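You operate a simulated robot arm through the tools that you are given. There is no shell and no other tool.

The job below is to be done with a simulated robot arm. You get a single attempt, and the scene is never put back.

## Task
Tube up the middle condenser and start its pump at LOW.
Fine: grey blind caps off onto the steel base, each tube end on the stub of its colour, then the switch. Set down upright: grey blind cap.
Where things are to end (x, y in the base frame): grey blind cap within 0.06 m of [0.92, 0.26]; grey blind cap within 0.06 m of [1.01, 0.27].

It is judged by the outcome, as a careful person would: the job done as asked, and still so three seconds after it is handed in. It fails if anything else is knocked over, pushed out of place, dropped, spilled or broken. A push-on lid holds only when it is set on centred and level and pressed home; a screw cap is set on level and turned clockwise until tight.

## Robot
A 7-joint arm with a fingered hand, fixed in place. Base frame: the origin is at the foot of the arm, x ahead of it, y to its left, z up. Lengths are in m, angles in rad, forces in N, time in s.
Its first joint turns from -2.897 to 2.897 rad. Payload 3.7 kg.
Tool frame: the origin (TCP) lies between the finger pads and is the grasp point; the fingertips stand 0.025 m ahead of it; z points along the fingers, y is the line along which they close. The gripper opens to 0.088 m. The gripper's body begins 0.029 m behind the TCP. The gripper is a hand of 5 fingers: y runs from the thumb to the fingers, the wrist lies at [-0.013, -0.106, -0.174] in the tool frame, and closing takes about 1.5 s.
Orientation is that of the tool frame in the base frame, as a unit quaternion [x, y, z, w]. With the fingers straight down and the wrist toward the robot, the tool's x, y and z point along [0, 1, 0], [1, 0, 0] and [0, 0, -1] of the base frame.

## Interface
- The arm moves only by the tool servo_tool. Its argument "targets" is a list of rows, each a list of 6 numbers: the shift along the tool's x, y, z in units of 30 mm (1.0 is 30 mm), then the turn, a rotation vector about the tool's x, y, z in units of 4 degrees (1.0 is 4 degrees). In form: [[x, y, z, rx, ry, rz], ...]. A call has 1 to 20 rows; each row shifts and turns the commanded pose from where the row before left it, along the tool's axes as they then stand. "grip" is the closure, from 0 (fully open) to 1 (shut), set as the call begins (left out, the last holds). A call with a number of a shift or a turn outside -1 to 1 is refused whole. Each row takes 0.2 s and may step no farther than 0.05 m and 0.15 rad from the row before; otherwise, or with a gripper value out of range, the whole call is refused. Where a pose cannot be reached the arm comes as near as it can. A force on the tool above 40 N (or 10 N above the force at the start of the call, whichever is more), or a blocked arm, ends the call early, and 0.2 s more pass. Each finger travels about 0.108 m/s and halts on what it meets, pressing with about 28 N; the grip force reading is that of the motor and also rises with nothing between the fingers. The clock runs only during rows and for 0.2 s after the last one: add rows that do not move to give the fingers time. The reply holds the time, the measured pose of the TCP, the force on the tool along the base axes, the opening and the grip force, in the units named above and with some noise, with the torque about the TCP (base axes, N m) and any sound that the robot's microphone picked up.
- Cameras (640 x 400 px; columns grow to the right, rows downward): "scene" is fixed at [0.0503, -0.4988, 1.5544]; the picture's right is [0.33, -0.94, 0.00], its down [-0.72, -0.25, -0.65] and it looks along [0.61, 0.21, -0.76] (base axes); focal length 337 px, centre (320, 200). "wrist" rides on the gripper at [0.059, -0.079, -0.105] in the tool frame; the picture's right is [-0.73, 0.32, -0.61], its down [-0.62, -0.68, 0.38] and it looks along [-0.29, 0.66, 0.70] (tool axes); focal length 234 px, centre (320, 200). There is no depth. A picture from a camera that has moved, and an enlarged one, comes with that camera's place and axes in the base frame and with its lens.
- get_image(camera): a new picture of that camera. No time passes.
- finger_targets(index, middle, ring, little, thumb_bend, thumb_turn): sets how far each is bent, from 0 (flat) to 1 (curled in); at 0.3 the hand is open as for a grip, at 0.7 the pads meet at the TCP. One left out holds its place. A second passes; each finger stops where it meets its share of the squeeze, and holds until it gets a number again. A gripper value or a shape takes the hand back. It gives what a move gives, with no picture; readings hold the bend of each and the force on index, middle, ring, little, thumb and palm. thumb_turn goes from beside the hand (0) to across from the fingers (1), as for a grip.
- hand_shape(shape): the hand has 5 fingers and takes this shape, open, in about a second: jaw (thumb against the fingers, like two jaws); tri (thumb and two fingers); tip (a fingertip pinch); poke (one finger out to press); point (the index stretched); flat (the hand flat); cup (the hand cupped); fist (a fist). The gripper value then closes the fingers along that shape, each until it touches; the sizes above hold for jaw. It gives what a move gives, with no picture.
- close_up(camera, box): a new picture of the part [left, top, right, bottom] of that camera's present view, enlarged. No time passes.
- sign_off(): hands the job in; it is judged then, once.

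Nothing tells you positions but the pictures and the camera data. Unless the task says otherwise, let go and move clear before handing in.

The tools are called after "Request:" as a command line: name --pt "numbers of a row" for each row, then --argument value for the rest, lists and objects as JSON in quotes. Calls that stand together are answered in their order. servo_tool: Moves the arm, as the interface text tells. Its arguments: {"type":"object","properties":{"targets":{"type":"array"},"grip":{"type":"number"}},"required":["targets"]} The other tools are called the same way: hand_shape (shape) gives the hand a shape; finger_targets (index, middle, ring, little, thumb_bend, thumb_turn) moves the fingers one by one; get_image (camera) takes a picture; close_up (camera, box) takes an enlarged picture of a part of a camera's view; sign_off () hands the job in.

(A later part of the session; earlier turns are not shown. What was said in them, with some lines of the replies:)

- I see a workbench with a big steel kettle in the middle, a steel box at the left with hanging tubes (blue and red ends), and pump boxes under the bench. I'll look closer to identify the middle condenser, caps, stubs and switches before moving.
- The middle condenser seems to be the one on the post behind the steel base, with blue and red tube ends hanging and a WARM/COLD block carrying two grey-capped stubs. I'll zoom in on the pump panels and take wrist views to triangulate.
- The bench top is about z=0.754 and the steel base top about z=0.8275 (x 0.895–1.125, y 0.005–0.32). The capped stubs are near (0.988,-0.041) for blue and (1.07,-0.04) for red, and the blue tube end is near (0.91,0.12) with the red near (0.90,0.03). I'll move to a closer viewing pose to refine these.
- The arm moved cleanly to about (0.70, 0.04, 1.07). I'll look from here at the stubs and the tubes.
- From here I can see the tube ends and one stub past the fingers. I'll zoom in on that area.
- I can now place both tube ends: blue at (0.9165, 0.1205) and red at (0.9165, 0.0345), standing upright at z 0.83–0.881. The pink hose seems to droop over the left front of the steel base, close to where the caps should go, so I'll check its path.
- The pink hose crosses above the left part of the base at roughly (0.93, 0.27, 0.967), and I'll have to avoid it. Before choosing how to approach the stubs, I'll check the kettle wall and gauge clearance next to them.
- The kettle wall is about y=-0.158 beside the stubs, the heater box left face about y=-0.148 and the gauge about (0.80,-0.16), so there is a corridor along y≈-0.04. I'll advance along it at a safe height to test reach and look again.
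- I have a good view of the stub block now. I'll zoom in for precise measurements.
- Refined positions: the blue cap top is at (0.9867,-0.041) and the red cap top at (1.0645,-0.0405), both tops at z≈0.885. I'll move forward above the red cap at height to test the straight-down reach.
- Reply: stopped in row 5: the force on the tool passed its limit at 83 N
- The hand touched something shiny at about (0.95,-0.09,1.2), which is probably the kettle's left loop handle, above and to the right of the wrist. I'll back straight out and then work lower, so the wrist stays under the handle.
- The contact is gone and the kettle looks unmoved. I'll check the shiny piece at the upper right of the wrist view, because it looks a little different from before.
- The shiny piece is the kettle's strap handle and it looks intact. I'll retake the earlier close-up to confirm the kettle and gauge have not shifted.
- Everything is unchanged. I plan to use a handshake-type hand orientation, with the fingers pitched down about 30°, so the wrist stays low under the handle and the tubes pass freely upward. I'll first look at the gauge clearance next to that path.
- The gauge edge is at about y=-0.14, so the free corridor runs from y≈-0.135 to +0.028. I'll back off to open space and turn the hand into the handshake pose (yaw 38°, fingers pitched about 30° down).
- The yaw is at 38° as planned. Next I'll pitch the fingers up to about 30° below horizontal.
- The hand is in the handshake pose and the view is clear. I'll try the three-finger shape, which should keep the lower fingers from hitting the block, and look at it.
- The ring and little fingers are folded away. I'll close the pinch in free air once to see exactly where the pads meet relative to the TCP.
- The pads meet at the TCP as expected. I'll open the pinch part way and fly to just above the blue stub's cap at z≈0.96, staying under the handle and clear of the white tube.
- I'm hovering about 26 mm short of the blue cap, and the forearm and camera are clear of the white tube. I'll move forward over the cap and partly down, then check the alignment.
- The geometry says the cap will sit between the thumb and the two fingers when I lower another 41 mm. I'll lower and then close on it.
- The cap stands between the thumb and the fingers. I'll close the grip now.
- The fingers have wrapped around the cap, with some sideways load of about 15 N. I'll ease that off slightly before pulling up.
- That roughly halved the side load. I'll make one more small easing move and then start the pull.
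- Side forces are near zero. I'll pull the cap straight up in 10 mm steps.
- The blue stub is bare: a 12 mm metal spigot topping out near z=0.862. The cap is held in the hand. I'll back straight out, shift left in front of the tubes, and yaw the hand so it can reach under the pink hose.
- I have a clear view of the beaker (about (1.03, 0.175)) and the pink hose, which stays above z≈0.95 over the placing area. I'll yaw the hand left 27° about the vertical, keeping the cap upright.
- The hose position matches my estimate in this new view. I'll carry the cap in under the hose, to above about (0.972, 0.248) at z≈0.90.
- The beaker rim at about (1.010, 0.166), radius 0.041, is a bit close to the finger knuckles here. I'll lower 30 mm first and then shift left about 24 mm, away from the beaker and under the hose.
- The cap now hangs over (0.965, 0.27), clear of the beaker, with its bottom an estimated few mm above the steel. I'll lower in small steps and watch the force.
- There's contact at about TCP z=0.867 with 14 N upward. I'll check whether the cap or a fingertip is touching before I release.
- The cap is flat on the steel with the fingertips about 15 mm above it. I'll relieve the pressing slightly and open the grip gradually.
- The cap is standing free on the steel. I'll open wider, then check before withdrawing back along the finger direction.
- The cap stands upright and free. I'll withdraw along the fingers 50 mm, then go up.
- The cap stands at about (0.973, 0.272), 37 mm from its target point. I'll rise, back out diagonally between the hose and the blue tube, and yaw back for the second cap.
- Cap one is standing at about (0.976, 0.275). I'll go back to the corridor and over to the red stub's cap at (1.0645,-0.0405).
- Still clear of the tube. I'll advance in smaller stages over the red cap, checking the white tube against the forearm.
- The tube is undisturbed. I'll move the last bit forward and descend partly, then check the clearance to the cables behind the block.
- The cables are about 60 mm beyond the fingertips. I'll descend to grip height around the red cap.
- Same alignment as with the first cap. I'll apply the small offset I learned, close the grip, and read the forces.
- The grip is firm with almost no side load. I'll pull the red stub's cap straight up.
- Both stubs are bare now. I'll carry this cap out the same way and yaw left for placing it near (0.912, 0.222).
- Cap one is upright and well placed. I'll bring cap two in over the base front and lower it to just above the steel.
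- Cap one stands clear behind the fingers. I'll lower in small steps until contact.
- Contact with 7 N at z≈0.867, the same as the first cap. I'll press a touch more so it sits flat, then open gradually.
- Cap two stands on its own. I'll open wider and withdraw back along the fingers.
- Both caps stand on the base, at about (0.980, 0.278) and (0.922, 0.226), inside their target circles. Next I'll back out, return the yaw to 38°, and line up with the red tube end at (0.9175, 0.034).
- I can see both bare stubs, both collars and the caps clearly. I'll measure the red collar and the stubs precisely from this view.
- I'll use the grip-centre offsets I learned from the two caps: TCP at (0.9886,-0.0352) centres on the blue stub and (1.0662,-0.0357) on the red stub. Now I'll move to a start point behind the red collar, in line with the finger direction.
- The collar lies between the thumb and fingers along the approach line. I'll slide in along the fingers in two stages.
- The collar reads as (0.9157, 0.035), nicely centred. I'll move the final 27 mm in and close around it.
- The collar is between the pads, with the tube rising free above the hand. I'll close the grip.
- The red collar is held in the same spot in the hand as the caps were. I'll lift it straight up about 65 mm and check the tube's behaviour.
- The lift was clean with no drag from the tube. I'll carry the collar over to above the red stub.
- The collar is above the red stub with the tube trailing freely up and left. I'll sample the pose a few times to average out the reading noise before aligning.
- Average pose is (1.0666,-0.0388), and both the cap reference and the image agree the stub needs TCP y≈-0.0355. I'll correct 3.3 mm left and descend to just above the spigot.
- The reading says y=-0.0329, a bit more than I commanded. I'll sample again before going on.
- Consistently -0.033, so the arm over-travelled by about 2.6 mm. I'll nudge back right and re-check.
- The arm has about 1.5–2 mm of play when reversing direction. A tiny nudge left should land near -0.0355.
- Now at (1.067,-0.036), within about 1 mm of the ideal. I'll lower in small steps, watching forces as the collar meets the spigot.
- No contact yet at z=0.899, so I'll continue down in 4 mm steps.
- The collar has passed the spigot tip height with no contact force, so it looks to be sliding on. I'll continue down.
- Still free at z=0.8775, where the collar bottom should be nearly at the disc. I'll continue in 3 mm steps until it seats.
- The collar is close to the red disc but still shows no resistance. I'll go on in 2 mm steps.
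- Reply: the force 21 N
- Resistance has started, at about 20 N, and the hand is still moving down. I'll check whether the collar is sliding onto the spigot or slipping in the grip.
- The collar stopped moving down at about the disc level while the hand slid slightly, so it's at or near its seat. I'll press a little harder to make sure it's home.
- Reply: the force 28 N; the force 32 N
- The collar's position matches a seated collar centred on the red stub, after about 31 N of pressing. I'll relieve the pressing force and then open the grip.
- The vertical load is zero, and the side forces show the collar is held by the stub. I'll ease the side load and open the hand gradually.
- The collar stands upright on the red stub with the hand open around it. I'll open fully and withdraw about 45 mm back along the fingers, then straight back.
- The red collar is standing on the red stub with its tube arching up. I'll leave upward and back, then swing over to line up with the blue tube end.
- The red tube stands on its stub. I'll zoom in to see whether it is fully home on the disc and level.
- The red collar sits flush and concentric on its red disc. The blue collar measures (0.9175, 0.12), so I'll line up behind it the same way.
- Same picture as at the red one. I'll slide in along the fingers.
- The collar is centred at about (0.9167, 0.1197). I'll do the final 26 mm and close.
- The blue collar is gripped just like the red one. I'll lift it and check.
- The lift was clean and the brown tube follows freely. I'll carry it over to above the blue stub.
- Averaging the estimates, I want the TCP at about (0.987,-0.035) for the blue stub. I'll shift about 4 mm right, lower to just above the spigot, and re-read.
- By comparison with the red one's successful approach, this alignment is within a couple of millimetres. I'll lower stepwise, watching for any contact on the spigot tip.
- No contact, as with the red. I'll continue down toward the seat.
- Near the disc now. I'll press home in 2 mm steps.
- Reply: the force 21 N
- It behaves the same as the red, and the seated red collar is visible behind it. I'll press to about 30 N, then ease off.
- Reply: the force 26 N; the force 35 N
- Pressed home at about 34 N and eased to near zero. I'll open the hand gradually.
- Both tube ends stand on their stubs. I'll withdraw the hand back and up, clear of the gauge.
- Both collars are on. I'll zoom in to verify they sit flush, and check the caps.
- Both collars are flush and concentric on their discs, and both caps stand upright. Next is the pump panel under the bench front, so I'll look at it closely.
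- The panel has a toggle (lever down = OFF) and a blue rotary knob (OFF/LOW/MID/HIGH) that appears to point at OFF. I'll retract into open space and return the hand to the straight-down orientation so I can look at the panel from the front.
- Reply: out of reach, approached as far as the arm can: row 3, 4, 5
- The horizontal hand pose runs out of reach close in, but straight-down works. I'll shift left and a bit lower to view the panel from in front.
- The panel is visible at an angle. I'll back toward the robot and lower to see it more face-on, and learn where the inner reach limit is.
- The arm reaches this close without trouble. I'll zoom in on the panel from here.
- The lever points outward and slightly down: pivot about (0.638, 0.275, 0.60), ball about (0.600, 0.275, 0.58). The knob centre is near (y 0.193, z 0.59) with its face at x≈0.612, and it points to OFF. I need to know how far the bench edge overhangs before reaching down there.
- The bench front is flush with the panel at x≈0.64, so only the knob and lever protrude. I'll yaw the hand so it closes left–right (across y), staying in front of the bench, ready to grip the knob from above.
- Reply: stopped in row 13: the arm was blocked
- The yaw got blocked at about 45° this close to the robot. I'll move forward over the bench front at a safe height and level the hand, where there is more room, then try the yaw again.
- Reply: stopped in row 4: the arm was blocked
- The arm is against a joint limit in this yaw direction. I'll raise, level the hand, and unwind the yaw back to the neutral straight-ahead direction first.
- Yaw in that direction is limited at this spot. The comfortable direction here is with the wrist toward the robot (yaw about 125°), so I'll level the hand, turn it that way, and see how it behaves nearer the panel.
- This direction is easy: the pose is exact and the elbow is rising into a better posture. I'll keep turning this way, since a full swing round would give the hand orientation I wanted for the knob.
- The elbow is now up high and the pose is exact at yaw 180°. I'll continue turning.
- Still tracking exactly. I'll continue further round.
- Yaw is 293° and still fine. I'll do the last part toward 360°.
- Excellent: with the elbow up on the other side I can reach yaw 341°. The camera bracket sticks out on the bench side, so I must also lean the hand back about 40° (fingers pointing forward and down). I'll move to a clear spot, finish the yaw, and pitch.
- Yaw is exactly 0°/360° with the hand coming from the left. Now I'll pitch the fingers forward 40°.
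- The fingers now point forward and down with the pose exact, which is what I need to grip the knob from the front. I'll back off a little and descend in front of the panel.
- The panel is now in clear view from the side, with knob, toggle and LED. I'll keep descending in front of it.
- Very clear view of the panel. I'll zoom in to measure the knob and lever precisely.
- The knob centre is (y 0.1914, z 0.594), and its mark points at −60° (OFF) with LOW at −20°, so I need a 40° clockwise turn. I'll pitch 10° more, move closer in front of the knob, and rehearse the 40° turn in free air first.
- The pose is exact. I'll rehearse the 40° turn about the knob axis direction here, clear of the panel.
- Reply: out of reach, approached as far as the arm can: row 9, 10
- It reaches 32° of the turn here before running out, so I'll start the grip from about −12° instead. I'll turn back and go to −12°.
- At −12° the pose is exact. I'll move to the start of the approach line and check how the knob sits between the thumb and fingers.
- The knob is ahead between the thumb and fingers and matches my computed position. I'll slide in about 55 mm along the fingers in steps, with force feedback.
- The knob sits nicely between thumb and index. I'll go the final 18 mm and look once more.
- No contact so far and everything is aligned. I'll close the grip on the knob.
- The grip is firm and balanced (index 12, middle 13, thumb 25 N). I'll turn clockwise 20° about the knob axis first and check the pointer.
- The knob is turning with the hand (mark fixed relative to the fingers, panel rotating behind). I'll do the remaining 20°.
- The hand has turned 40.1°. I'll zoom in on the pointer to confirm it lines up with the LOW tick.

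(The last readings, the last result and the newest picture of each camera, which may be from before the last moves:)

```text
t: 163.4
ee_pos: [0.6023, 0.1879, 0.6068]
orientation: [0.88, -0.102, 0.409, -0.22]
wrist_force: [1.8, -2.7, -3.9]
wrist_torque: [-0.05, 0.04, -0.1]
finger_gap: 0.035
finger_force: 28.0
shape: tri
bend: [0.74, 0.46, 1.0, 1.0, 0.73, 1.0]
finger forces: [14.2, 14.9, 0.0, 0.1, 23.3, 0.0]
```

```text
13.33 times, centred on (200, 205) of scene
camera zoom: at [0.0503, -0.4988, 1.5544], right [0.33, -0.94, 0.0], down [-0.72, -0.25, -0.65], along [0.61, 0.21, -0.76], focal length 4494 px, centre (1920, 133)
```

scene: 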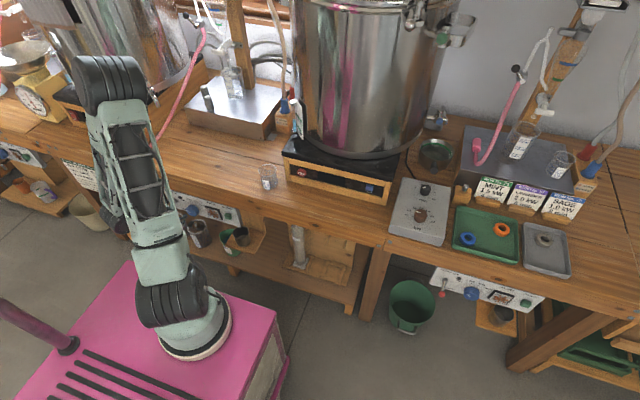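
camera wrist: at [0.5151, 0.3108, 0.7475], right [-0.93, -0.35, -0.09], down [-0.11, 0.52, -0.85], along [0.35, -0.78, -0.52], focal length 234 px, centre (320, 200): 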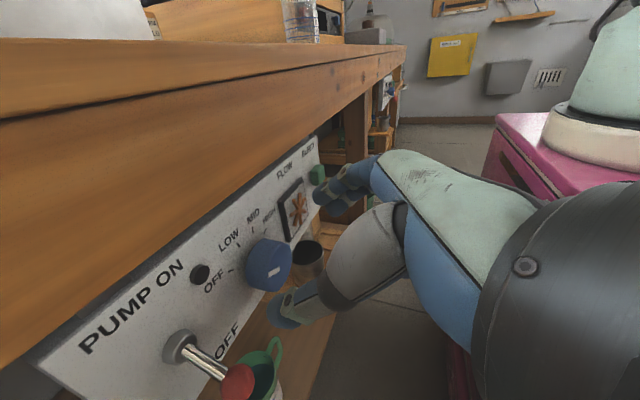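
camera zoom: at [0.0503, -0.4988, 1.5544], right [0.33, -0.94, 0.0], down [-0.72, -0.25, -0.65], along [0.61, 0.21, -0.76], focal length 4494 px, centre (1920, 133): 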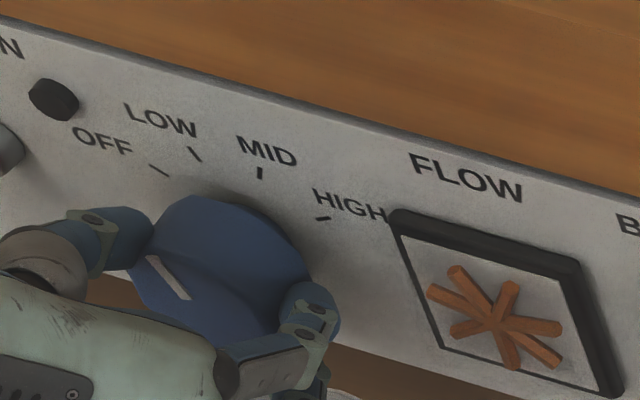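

The pointer now reads about −19°, right at the LOW tick. I'll release the knob gently and check that it stays.

Request:
servo_tool --pt "0 0 0 0 0 0" --pt "0 0 0 0 0 0" --grip 0.55

Request:
servo_tool --pt "0 0 0 0 0 0" --pt "0 0 0 0 0 0" --pt "0 0 0 0 0 0" --grip 0.2

Request:
close_up --camera "wrist" --box '[230, 180, 360, 290]'

```text
t: 164.0
ee_pos: [0.6014, 0.1893, 0.6074]
orientation: [0.879, -0.102, 0.41, -0.219]
wrist_force: [-0.4, -3.6, -1.0]
wrist_torque: [0.01, 0.03, -0.02]
finger_gap: 0.0416
finger_force: 0.0
shape: tri
bend: [0.74, 0.45, 0.99, 0.99, 0.71, 1.0]
finger forces: [1.8, 2.1, 0.0, 0.0, 0.0, 0.0]
```

```text
t: 164.8
ee_pos: [0.6027, 0.1882, 0.6057]
orientation: [0.879, -0.103, 0.411, -0.218]
wrist_force: [-0.1, -0.2, -0.3]
wrist_torque: [0.04, -0.04, 0.01]
finger_gap: 0.07
finger_force: 0.0
shape: tri
bend: [0.27, 0.34, 0.99, 0.99, 0.49, 0.99]
finger forces: [0.0, 0.0, 0.0, 0.0, 0.0, 0.1]
```

```text
3.64 times, centred on (295, 235) of wrist
camera zoom: at [0.5606, 0.2053, 0.7448], right [-0.93, -0.21, -0.3], down [-0.11, 0.94, -0.32], along [0.35, -0.27, -0.9], focal length 852 px, centre (411, 73)
```

zoom: 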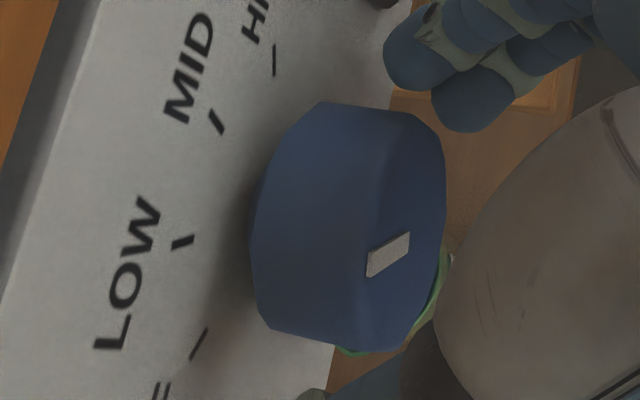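

Released, and the mark stays parallel to the LOW tick. I'll withdraw along the fingers and look at the knob and the toggle.

Request:
servo_tool --pt "0 0 -0.667 0 0 0" --pt "0 0 -0.667 0 0 0" --pt "0 0 -0.667 0 0 0" --pt "0 0 0 -0.644 0 -0.765" --pt "0 0 0 -0.644 0 -0.765" --pt "0 0 0 -0.644 0 -0.765" --pt "0 0 0 0 0 0"

Request:
get_image --camera "wrist"

Request:
close_up --camera "wrist" --box '[120, 180, 320, 340]'

Request:
close_up --camera "scene" --box '[155, 180, 245, 240]'

```text
t: 166.4
ee_pos: [0.5598, 0.1768, 0.6399]
orientation: [0.898, -0.058, 0.418, -0.125]
wrist_force: [0.5, 0.5, 0.6]
wrist_torque: [-0.01, 0.0, 0.0]
finger_gap: 0.0701
finger_force: 0.0
shape: tri
bend: [0.27, 0.34, 0.99, 0.99, 0.49, 0.99]
finger forces: [0.0, 0.1, 0.0, 0.1, 0.0, 0.0]
out of reach, approached as far as the arm can: row 3
```

```text
taken
camera wrist: at [0.5182, 0.2217, 0.7709], right [-0.93, -0.26, -0.25], down [-0.11, 0.85, -0.51], along [0.35, -0.45, -0.82], focal length 234 px, centre (320, 200)
```

wrist: 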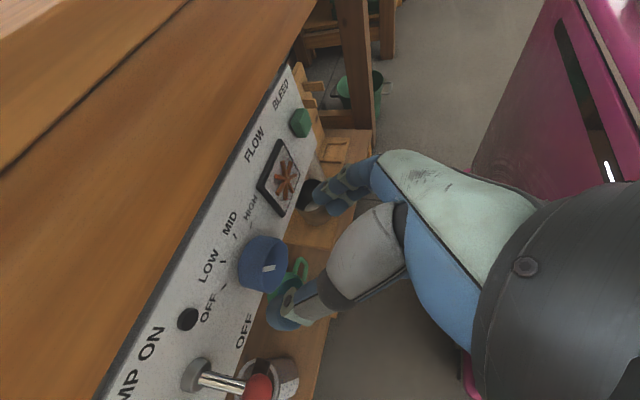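

```text
2.50 times, centred on (220, 260) of wrist
camera zoom: at [0.5182, 0.2217, 0.7709], right [-0.93, -0.26, -0.25], down [-0.11, 0.85, -0.51], along [0.35, -0.45, -0.82], focal length 585 px, centre (570, 50)
```

zoom: 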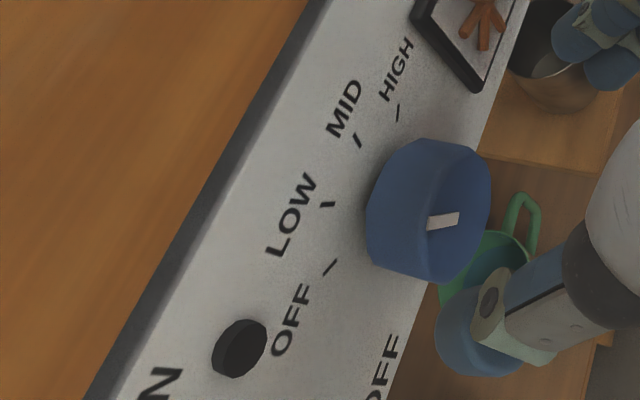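

```text
6.67 times, centred on (200, 210) of scene
camera zoom: at [0.0503, -0.4988, 1.5544], right [0.33, -0.94, 0.0], down [-0.72, -0.25, -0.65], along [0.61, 0.21, -0.76], focal length 2247 px, centre (1120, 133)
```

zoom: 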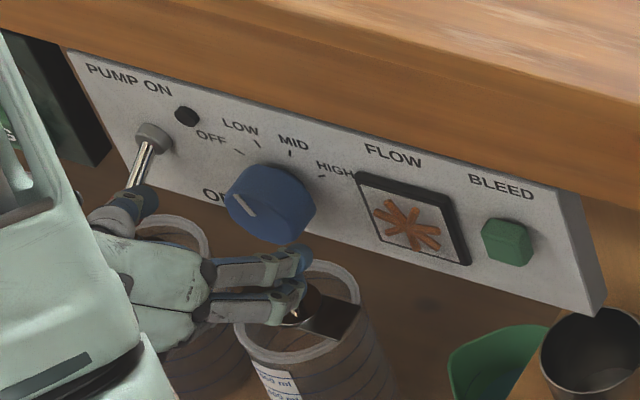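

The knob is set to LOW; the LED is still dark and the flow wheel still, so the toggle is needed too. I'll move left to line up with the lever ball.

Request:
servo_tool --pt "-0.38 -0.882 0.199 0 0 0" --pt "-0.38 -0.882 0.199 0 0 0" --pt "-0.38 -0.882 0.199 0 0 0" --pt "0 0 0 0 0 0" --grip 0.35

Request:
get_image --camera "wrist"

Request:
close_up --camera "wrist" --box '[160, 170, 360, 330]'

```text
t: 167.4
ee_pos: [0.5514, 0.2653, 0.6276]
orientation: [0.898, -0.058, 0.418, -0.126]
wrist_force: [-0.6, 1.2, 0.3]
wrist_torque: [-0.01, -0.03, 0.0]
finger_gap: 0.0571
finger_force: 0.1
shape: tri
bend: [0.73, 0.39, 0.99, 0.99, 0.61, 1.0]
finger forces: [0.0, 0.0, 0.0, 0.0, 0.0, 0.1]
```

```text
taken
camera wrist: at [0.509, 0.3099, 0.7584], right [-0.93, -0.26, -0.25], down [-0.11, 0.85, -0.51], along [0.35, -0.45, -0.82], focal length 234 px, centre (320, 200)
```

wrist: 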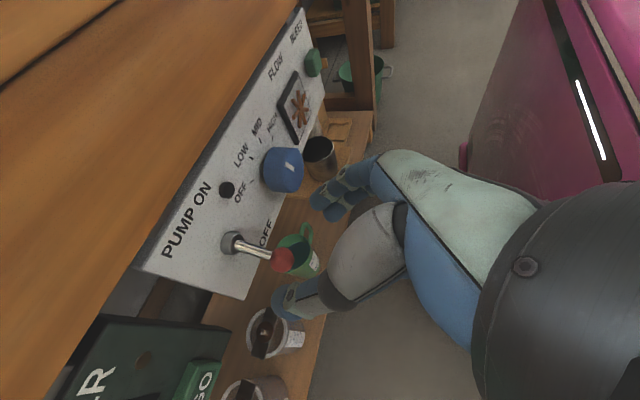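

```text
2.50 times, centred on (260, 250) of wrist
camera zoom: at [0.509, 0.3099, 0.7584], right [-0.93, -0.26, -0.25], down [-0.11, 0.85, -0.51], along [0.35, -0.45, -0.82], focal length 585 px, centre (470, 75)
```

zoom: 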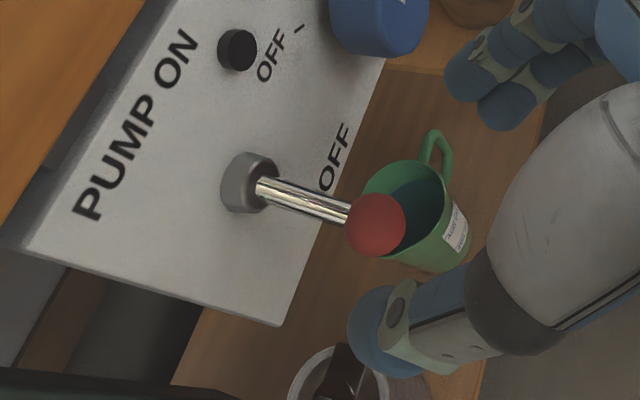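

The ball reads (0.600, 0.274, 0.582), and the lever slopes about 35° down from its pivot. I'll open slightly more so the index is extended, and slide in around the ball.

Request:
servo_tool --pt "0 0 0 0 0 0" --pt "0 0 0 0 0 0" --pt "0 0 0 0 0 0" --grip 0.28

Request:
servo_tool --pt "-0.011 0.024 0.677 0 0 0" --pt "-0.011 0.024 0.677 0 0 0" --pt "0 0 0 0 0 0"

Request:
close_up --camera "wrist" --box '[200, 160, 400, 330]'

```text
t: 168.2
ee_pos: [0.5511, 0.2649, 0.6271]
orientation: [0.898, -0.059, 0.418, -0.126]
wrist_force: [-0.2, 1.0, 0.1]
wrist_torque: [-0.01, 0.02, 0.03]
finger_gap: 0.0631
finger_force: 0.1
shape: tri
bend: [0.27, 0.37, 0.99, 0.99, 0.57, 0.99]
finger forces: [0.0, 0.0, 0.0, 0.0, 0.1, 0.1]
```

```text
t: 169.0
ee_pos: [0.5827, 0.2702, 0.6002]
orientation: [0.898, -0.059, 0.418, -0.126]
wrist_force: [0.0, 0.1, 0.5]
wrist_torque: [-0.01, 0.02, -0.01]
finger_gap: 0.0632
finger_force: 0.1
shape: tri
bend: [0.27, 0.36, 0.99, 0.99, 0.57, 0.99]
finger forces: [0.0, 0.1, 0.0, 0.0, 0.1, 0.0]
```

```text
2.35 times, centred on (300, 245) of wrist
camera zoom: at [0.5419, 0.3154, 0.732], right [-0.93, -0.26, -0.25], down [-0.11, 0.85, -0.51], along [0.35, -0.45, -0.83], focal length 551 px, centre (367, 94)
```

zoom: 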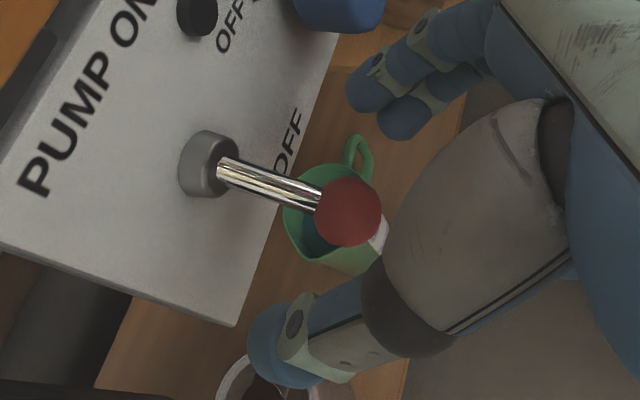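

The ball is centred between the thumb and the index. I'll move in the last 19 mm and close gently on it.

Request:
servo_tool --pt "-0.01 0.0 0.63 0 0 0" --pt "0 0 0 0 0 0"

Request:
servo_tool --pt "0 0 0 0 0 0" --pt "0 0 0 0 0 0" --pt "0 0 0 0 0 0" --pt "0 0 0 0 0 0" --pt "0 0 0 0 0 0" --pt "0 0 0 0 0 0" --grip 1.0

Request:
close_up --camera "wrist" --box '[200, 160, 400, 330]'

```text
t: 169.6
ee_pos: [0.5986, 0.2739, 0.5893]
orientation: [0.898, -0.059, 0.418, -0.127]
wrist_force: [0.1, 0.0, -0.3]
wrist_torque: [-0.01, -0.02, -0.02]
finger_gap: 0.063
finger_force: 0.1
shape: tri
bend: [0.27, 0.36, 0.99, 0.99, 0.57, 0.99]
finger forces: [0.0, 0.1, 0.0, 0.0, 0.1, 0.1]
```

```text
t: 171.0
ee_pos: [0.5988, 0.2758, 0.5896]
orientation: [0.898, -0.059, 0.418, -0.128]
wrist_force: [10.8, 11.0, 3.7]
wrist_torque: [0.04, -0.05, 0.0]
finger_gap: 0.0049
finger_force: 27.7
shape: tri
bend: [0.71, 0.72, 1.0, 1.0, 0.75, 1.0]
finger forces: [10.2, 6.0, 0.0, 0.0, 27.8, 0.0]
```

```text
2.35 times, centred on (300, 245) of wrist
camera zoom: at [0.5567, 0.3191, 0.7207], right [-0.93, -0.26, -0.25], down [-0.11, 0.85, -0.51], along [0.35, -0.45, -0.83], focal length 551 px, centre (367, 94)
```

zoom: 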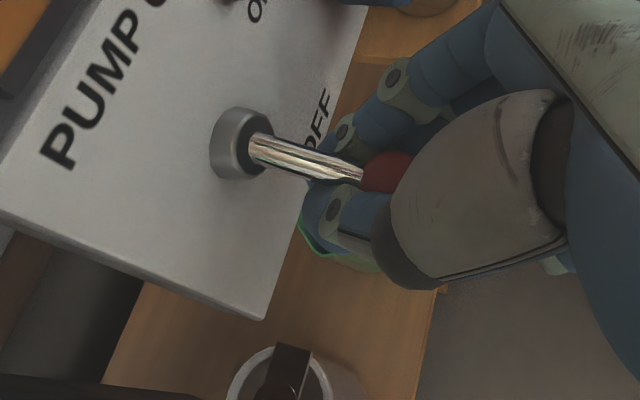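

The fingers have wrapped around the ball and lever tip. I'll lift along the lever's arc, first up and slightly outward.

Request:
servo_tool --pt "0.195 -0.124 -0.252 0 0 0" --pt "0.195 -0.124 -0.252 0 0 0" --pt "0 0 0 0 0 0"

Request:
close_up --camera "wrist" --box '[200, 160, 400, 330]'

```text
t: 171.8
ee_pos: [0.5952, 0.2762, 0.6076]
orientation: [0.898, -0.058, 0.417, -0.126]
wrist_force: [13.7, 15.3, -21.1]
wrist_torque: [0.08, 0.69, -0.13]
finger_gap: 0.005
finger_force: 27.9
shape: tri
bend: [0.71, 0.74, 1.0, 1.0, 0.76, 0.99]
finger forces: [27.6, 1.3, 0.0, 0.0, 36.1, 0.0]
heard: click
```

```text
2.35 times, centred on (300, 245) of wrist
camera zoom: at [0.553, 0.3213, 0.7386], right [-0.93, -0.27, -0.25], down [-0.11, 0.85, -0.51], along [0.34, -0.45, -0.83], focal length 551 px, centre (367, 94)
```

zoom: 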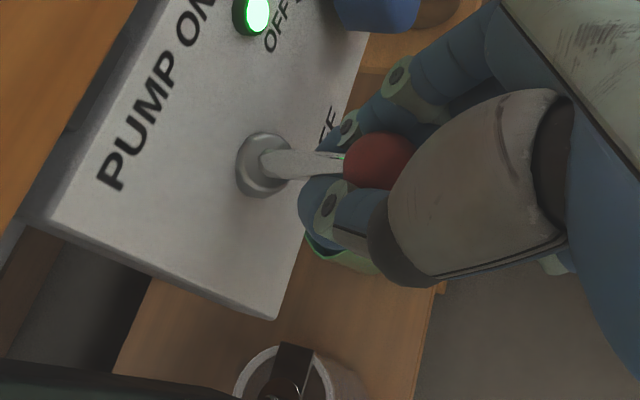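

A click, and the indicator LED has lit green. I'll continue lifting the lever to its full upper position so it stays ON.

Request:
servo_tool --pt "0.2 -0.06 -0.16 0 0 0" --pt "0 0 0 0 0 0"

Request:
servo_tool --pt "0.25 -0.07 -0.13 0 0 0" --pt "0 0 0 0 0 0"

Request:
close_up --camera "wrist" --box '[200, 160, 400, 330]'

```text
t: 172.2
ee_pos: [0.5954, 0.2775, 0.615]
orientation: [0.899, -0.058, 0.416, -0.129]
wrist_force: [15.1, 14.6, -22.2]
wrist_torque: [0.06, 0.59, -0.01]
finger_gap: 0.0049
finger_force: 27.6
shape: tri
bend: [0.71, 0.74, 1.0, 1.0, 0.75, 0.99]
finger forces: [29.1, 0.1, 0.0, 0.0, 27.3, 0.0]
stopped in row 2: the force on the tool passed its limit at 44 N (the readings are from after the stop); the commanded pose is now the measured one
```

```text
t: 172.5
ee_pos: [0.5941, 0.2792, 0.6154]
orientation: [0.9, -0.057, 0.413, -0.128]
wrist_force: [15.5, 12.9, -25.9]
wrist_torque: [0.06, 0.61, -0.03]
finger_gap: 0.0045
finger_force: 28.2
shape: tri
bend: [0.71, 0.74, 1.0, 1.0, 0.75, 0.99]
finger forces: [30.6, 0.0, 0.0, 0.0, 26.3, 0.0]
stopped in row 1: the force on the tool passed its limit at 46 N (the readings are from after the stop); the commanded pose is now the measured one
```

```text
2.35 times, centred on (300, 245) of wrist
camera zoom: at [0.5532, 0.3222, 0.7464], right [-0.93, -0.27, -0.24], down [-0.12, 0.86, -0.5], along [0.34, -0.44, -0.83], focal length 551 px, centre (367, 94)
```

zoom: 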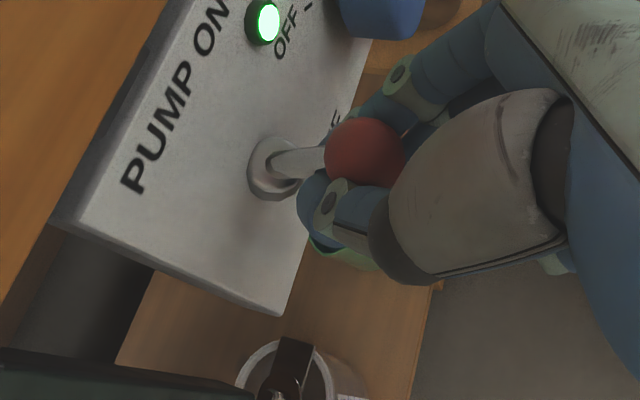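

The lever is up against its end stop with the LED green. I'll relieve the pull slightly and then open the hand.

Request:
servo_tool --pt "-0.08 -0.05 0.197 0 0 0" --pt "0 0 0 0 0 0"

Request:
servo_tool --pt "0 0 0 0 0 0" --pt "0 0 0 0 0 0" --grip 0.7

Request:
servo_tool --pt "0 0 0 0 0 0" --pt "0 0 0 0 0 0" --pt "0 0 0 0 0 0" --grip 0.28

Request:
close_up --camera "wrist" --box '[200, 160, 400, 330]'

```text
t: 173.1
ee_pos: [0.5953, 0.2811, 0.6104]
orientation: [0.899, -0.057, 0.415, -0.129]
wrist_force: [-8.6, 0.3, -2.8]
wrist_torque: [0.0, 0.18, -0.25]
finger_gap: 0.0055
finger_force: 28.0
shape: tri
bend: [0.71, 0.74, 1.0, 1.0, 0.79, 1.0]
finger forces: [24.6, 0.0, 0.0, 0.0, 19.2, 0.1]
```

```text
t: 173.7
ee_pos: [0.5971, 0.2811, 0.6104]
orientation: [0.899, -0.058, 0.415, -0.128]
wrist_force: [-1.0, 0.0, 0.3]
wrist_torque: [-0.02, 0.0, -0.02]
finger_gap: 0.0263
finger_force: 0.1
shape: tri
bend: [0.74, 0.54, 0.99, 0.99, 0.74, 1.0]
finger forces: [0.0, 0.1, 0.1, 0.0, 0.0, 0.1]
```

```text
t: 174.5
ee_pos: [0.5967, 0.2811, 0.6103]
orientation: [0.899, -0.057, 0.414, -0.129]
wrist_force: [0.0, -0.3, 0.2]
wrist_torque: [-0.02, 0.05, 0.0]
finger_gap: 0.063
finger_force: 0.0
shape: tri
bend: [0.27, 0.37, 0.99, 0.99, 0.57, 0.99]
finger forces: [0.0, 0.1, 0.0, 0.0, 0.1, 0.0]
```

```text
2.35 times, centred on (300, 245) of wrist
camera zoom: at [0.5554, 0.3248, 0.7425], right [-0.93, -0.27, -0.24], down [-0.11, 0.86, -0.5], along [0.34, -0.44, -0.83], focal length 551 px, centre (367, 94)
```

zoom: 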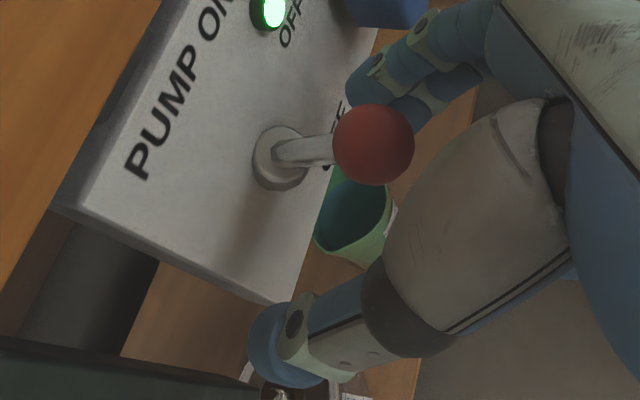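

The lever stays up with the LED green and the hand is open. I'll back straight away from the panel.

Request:
servo_tool --pt "-0.3 0 -0.357 0 0 0" --pt "-0.3 0 -0.357 0 0 0" --pt "-0.3 0 -0.357 0 0 0" --pt "0 0 0 0 0 0"

Request:
get_image --camera "wrist"

Request:
close_up --camera "wrist" --box '[160, 60, 340, 280]'

```text
t: 175.5
ee_pos: [0.5547, 0.2807, 0.61]
orientation: [0.899, -0.058, 0.416, -0.128]
wrist_force: [0.2, -1.0, -0.2]
wrist_torque: [0.03, -0.02, 0.01]
finger_gap: 0.063
finger_force: 0.1
shape: tri
bend: [0.27, 0.37, 0.99, 0.99, 0.57, 0.99]
finger forces: [0.1, 0.0, 0.1, 0.1, 0.0, 0.0]
```

```text
taken
camera wrist: at [0.5137, 0.3245, 0.7418], right [-0.93, -0.27, -0.24], down [-0.11, 0.86, -0.5], along [0.34, -0.44, -0.83], focal length 234 px, centre (320, 200)
```

wrist: 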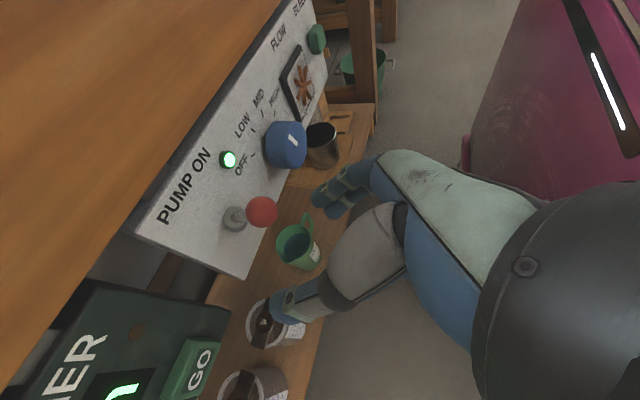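

```text
1.82 times, centred on (250, 170) of wrist
camera zoom: at [0.5137, 0.3245, 0.7418], right [-0.93, -0.27, -0.24], down [-0.11, 0.86, -0.5], along [0.34, -0.44, -0.83], focal length 426 px, centre (447, 254)
```

zoom: 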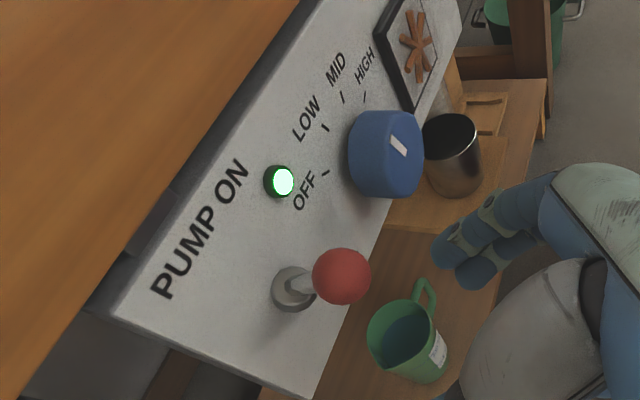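

The pointer reads near the LOW tick, the lever is up and the LED is green. I'll raise the arm well clear and then verify everything with the scene camera.

Request:
servo_tool --pt "0.713 -0.18 -0.688 0 0 0" --pt "0.713 -0.18 -0.688 0 0 0" --pt "0.713 -0.18 -0.688 0 0 0" --pt "0.713 -0.18 -0.688 0 0 0" --pt "0.713 -0.18 -0.688 0 0 0" --pt "0.713 -0.18 -0.688 0 0 0" --pt "0.713 -0.18 -0.688 0 0 0" --pt "0.713 -0.18 -0.688 0 0 0" --pt "0.713 -0.18 -0.688 0 0 0" --pt "0 0 0 0 0 0"

Request:
get_image --camera "scene"

Request:
close_up --camera "scene" --box '[155, 180, 245, 240]'

Request:
get_image --camera "wrist"

```text
t: 177.7
ee_pos: [0.5345, 0.2524, 0.881]
orientation: [0.899, -0.058, 0.415, -0.129]
wrist_force: [-0.1, 0.1, 0.0]
wrist_torque: [-0.02, 0.0, -0.01]
finger_gap: 0.0631
finger_force: 0.1
shape: tri
bend: [0.27, 0.36, 0.99, 0.99, 0.57, 0.99]
finger forces: [0.0, 0.1, 0.0, 0.1, 0.0, 0.1]
```

```text
taken
```

scene: 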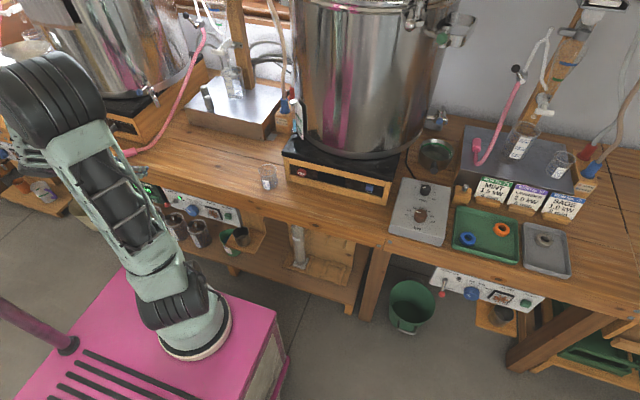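

```text
6.67 times, centred on (200, 210) of scene
camera zoom: at [0.0503, -0.4988, 1.5544], right [0.33, -0.94, 0.0], down [-0.72, -0.25, -0.65], along [0.61, 0.21, -0.76], focal length 2247 px, centre (1120, 133)
```

zoom: 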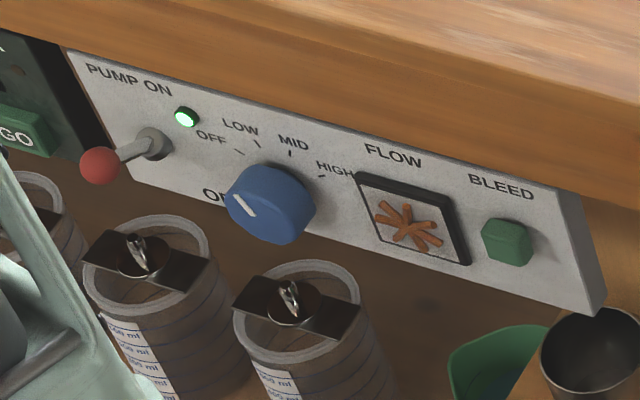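

```text
taken
camera wrist: at [0.4936, 0.2962, 1.0121], right [-0.93, -0.27, -0.24], down [-0.11, 0.86, -0.51], along [0.34, -0.44, -0.83], focal length 234 px, centre (320, 200)
```

wrist: 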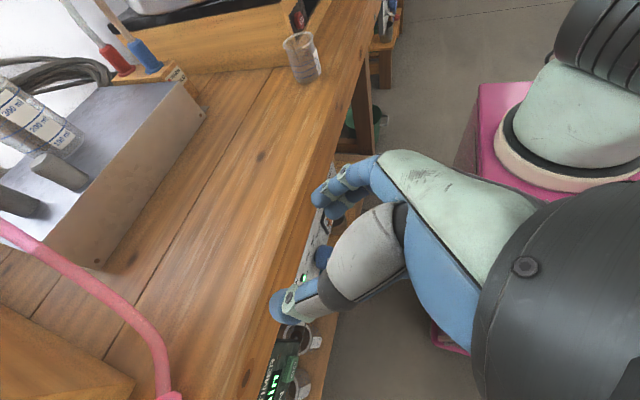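

The LED is green, the lever is up, and the FLOW wheel has visibly moved. I'll zoom in to double-check that the pointer is on LOW and not between positions.

Request:
close_up --camera "scene" --box '[183, 193, 208, 220]'

Request:
close_up --camera "scene" --box '[205, 200, 230, 222]'

```text
14.81 times, centred on (196, 206) of scene
camera zoom: at [0.0503, -0.4988, 1.5544], right [0.33, -0.94, 0.0], down [-0.72, -0.25, -0.65], along [0.61, 0.21, -0.76], focal length 4993 px, centre (2164, 104)
```

zoom: 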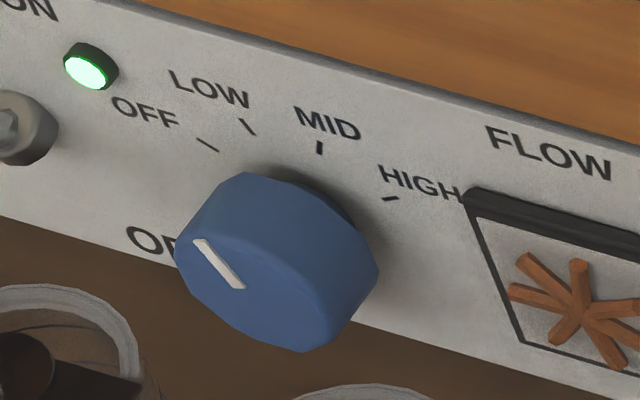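

```text
16.00 times, centred on (218, 211) of scene
camera zoom: at [0.0503, -0.4988, 1.5544], right [0.33, -0.94, 0.0], down [-0.72, -0.25, -0.65], along [0.61, 0.21, -0.76], focal length 5393 px, centre (1960, 24)
```

zoom: 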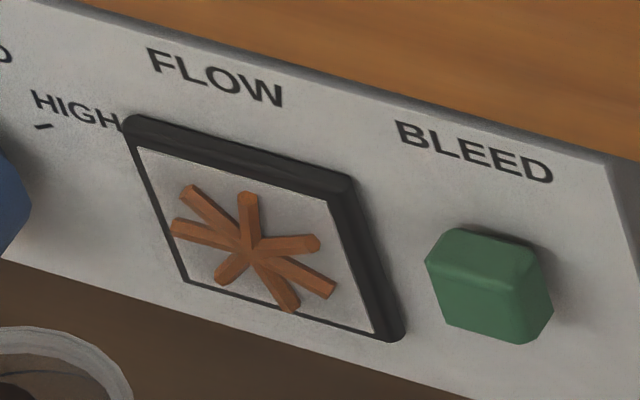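

The pointer measures −19.4°, parallel to the LOW tick, and the FLOW wheel is turning. A final check of the tubes, the caps and the surroundings before handing in.

Request:
servo_tool --pt "0 0 0 0 0 0" --pt "0 0 0 0 0 0" --pt "0 0 0 0 0 0"

Request:
close_up --camera "scene" --box '[180, 40, 340, 140]'

Request:
close_up --camera "scene" --box '[155, 180, 245, 240]'

Request:
close_up --camera "scene" --box '[190, 70, 250, 110]'

Request:
close_up --camera "wrist" --box '[0, 0, 330, 300]'

```text
t: 178.5
ee_pos: [0.5347, 0.2516, 0.8793]
orientation: [0.899, -0.058, 0.415, -0.129]
wrist_force: [0.2, 0.3, 0.4]
wrist_torque: [-0.01, -0.01, 0.0]
finger_gap: 0.0629
finger_force: 0.2
shape: tri
bend: [0.27, 0.36, 0.99, 0.99, 0.57, 0.99]
finger forces: [0.0, 0.1, 0.0, 0.1, 0.0, 0.0]
```

```text
4.00 times, centred on (260, 90) of scene
camera zoom: at [0.0503, -0.4988, 1.5544], right [0.33, -0.94, 0.0], down [-0.72, -0.25, -0.65], along [0.61, 0.21, -0.76], focal length 1348 px, centre (560, 640)
```

zoom: 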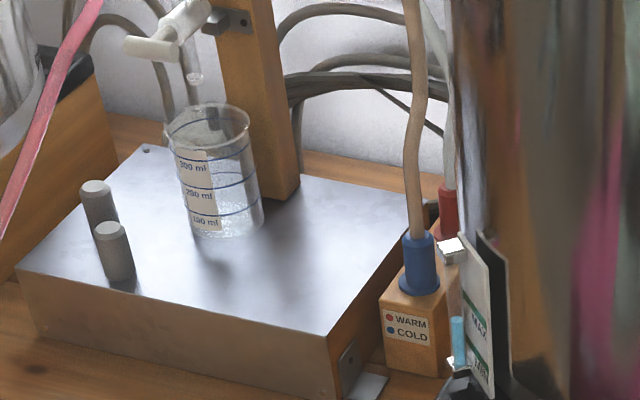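

```text
6.67 times, centred on (200, 210) of scene
camera zoom: at [0.0503, -0.4988, 1.5544], right [0.33, -0.94, 0.0], down [-0.72, -0.25, -0.65], along [0.61, 0.21, -0.76], focal length 2247 px, centre (1120, 133)
```

zoom: 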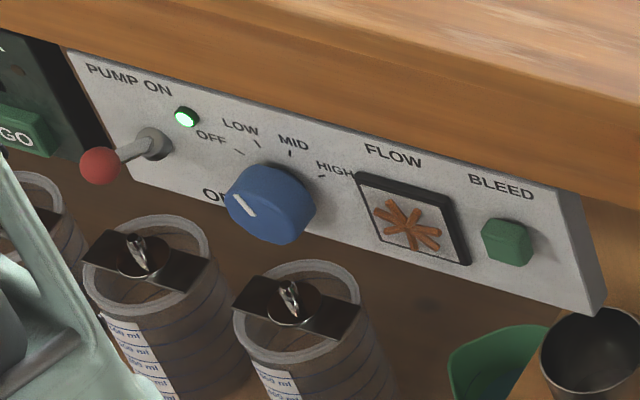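

```text
10.00 times, centred on (220, 90) of scene
camera zoom: at [0.0503, -0.4988, 1.5544], right [0.33, -0.94, 0.0], down [-0.72, -0.25, -0.65], along [0.61, 0.21, -0.76], focal length 3370 px, centre (1320, 1300)
```

zoom: 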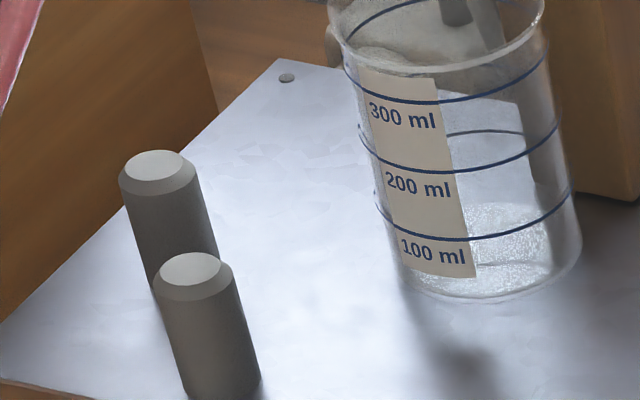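

```text
1.33 times, centred on (165, 150) of wrist
camera zoom: at [0.4937, 0.2962, 1.0118], right [-0.93, -0.27, -0.24], down [-0.11, 0.86, -0.5], along [0.34, -0.44, -0.83], focal length 312 px, centre (527, 267)
```

zoom: 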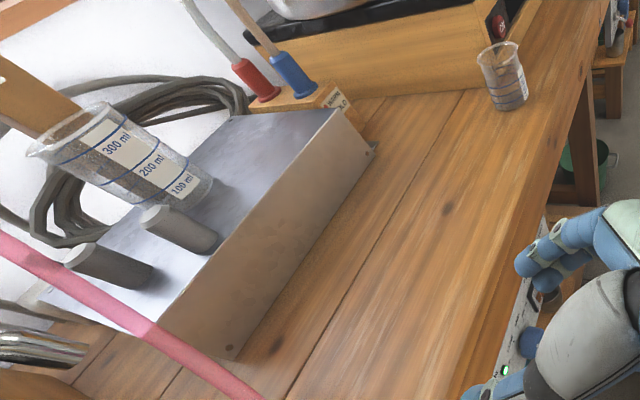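

Both collars sit flush on the stubs of their colour. Both caps stand upright on the steel base inside their target zones. The toggle is ON with the LED green, the knob points at LOW, the flow wheel is turning, and nothing else has moved. The hand is open and clear, so I'm handing in.

Request:
sign_off

```text
The job is handed in.
```

The middle condenser is tubed up and its pump is running at LOW. I've handed the job in; the result hasn't come back to me.

- **Caps:** both grey caps stand upright on the steel base, at about (0.98, 0.28) and (0.92, 0.23). By camera estimate each is roughly 3 cm from its target.
- **Tubes:** the red and blue tube ends are pressed onto their matching stubs and sit flush.
- **Pump:** the knob points at LOW and the toggle is up. The switch clicked, the light is green and the flow wheel is turning.

Early on, the hand bumped the kettle's left handle; the force briefly reached 83 N. I compared close-ups from before and after and saw no change in the kettle, gauge or anything nearby. I saw no other contact with anything outside the job, and nothing looked moved at the final check.
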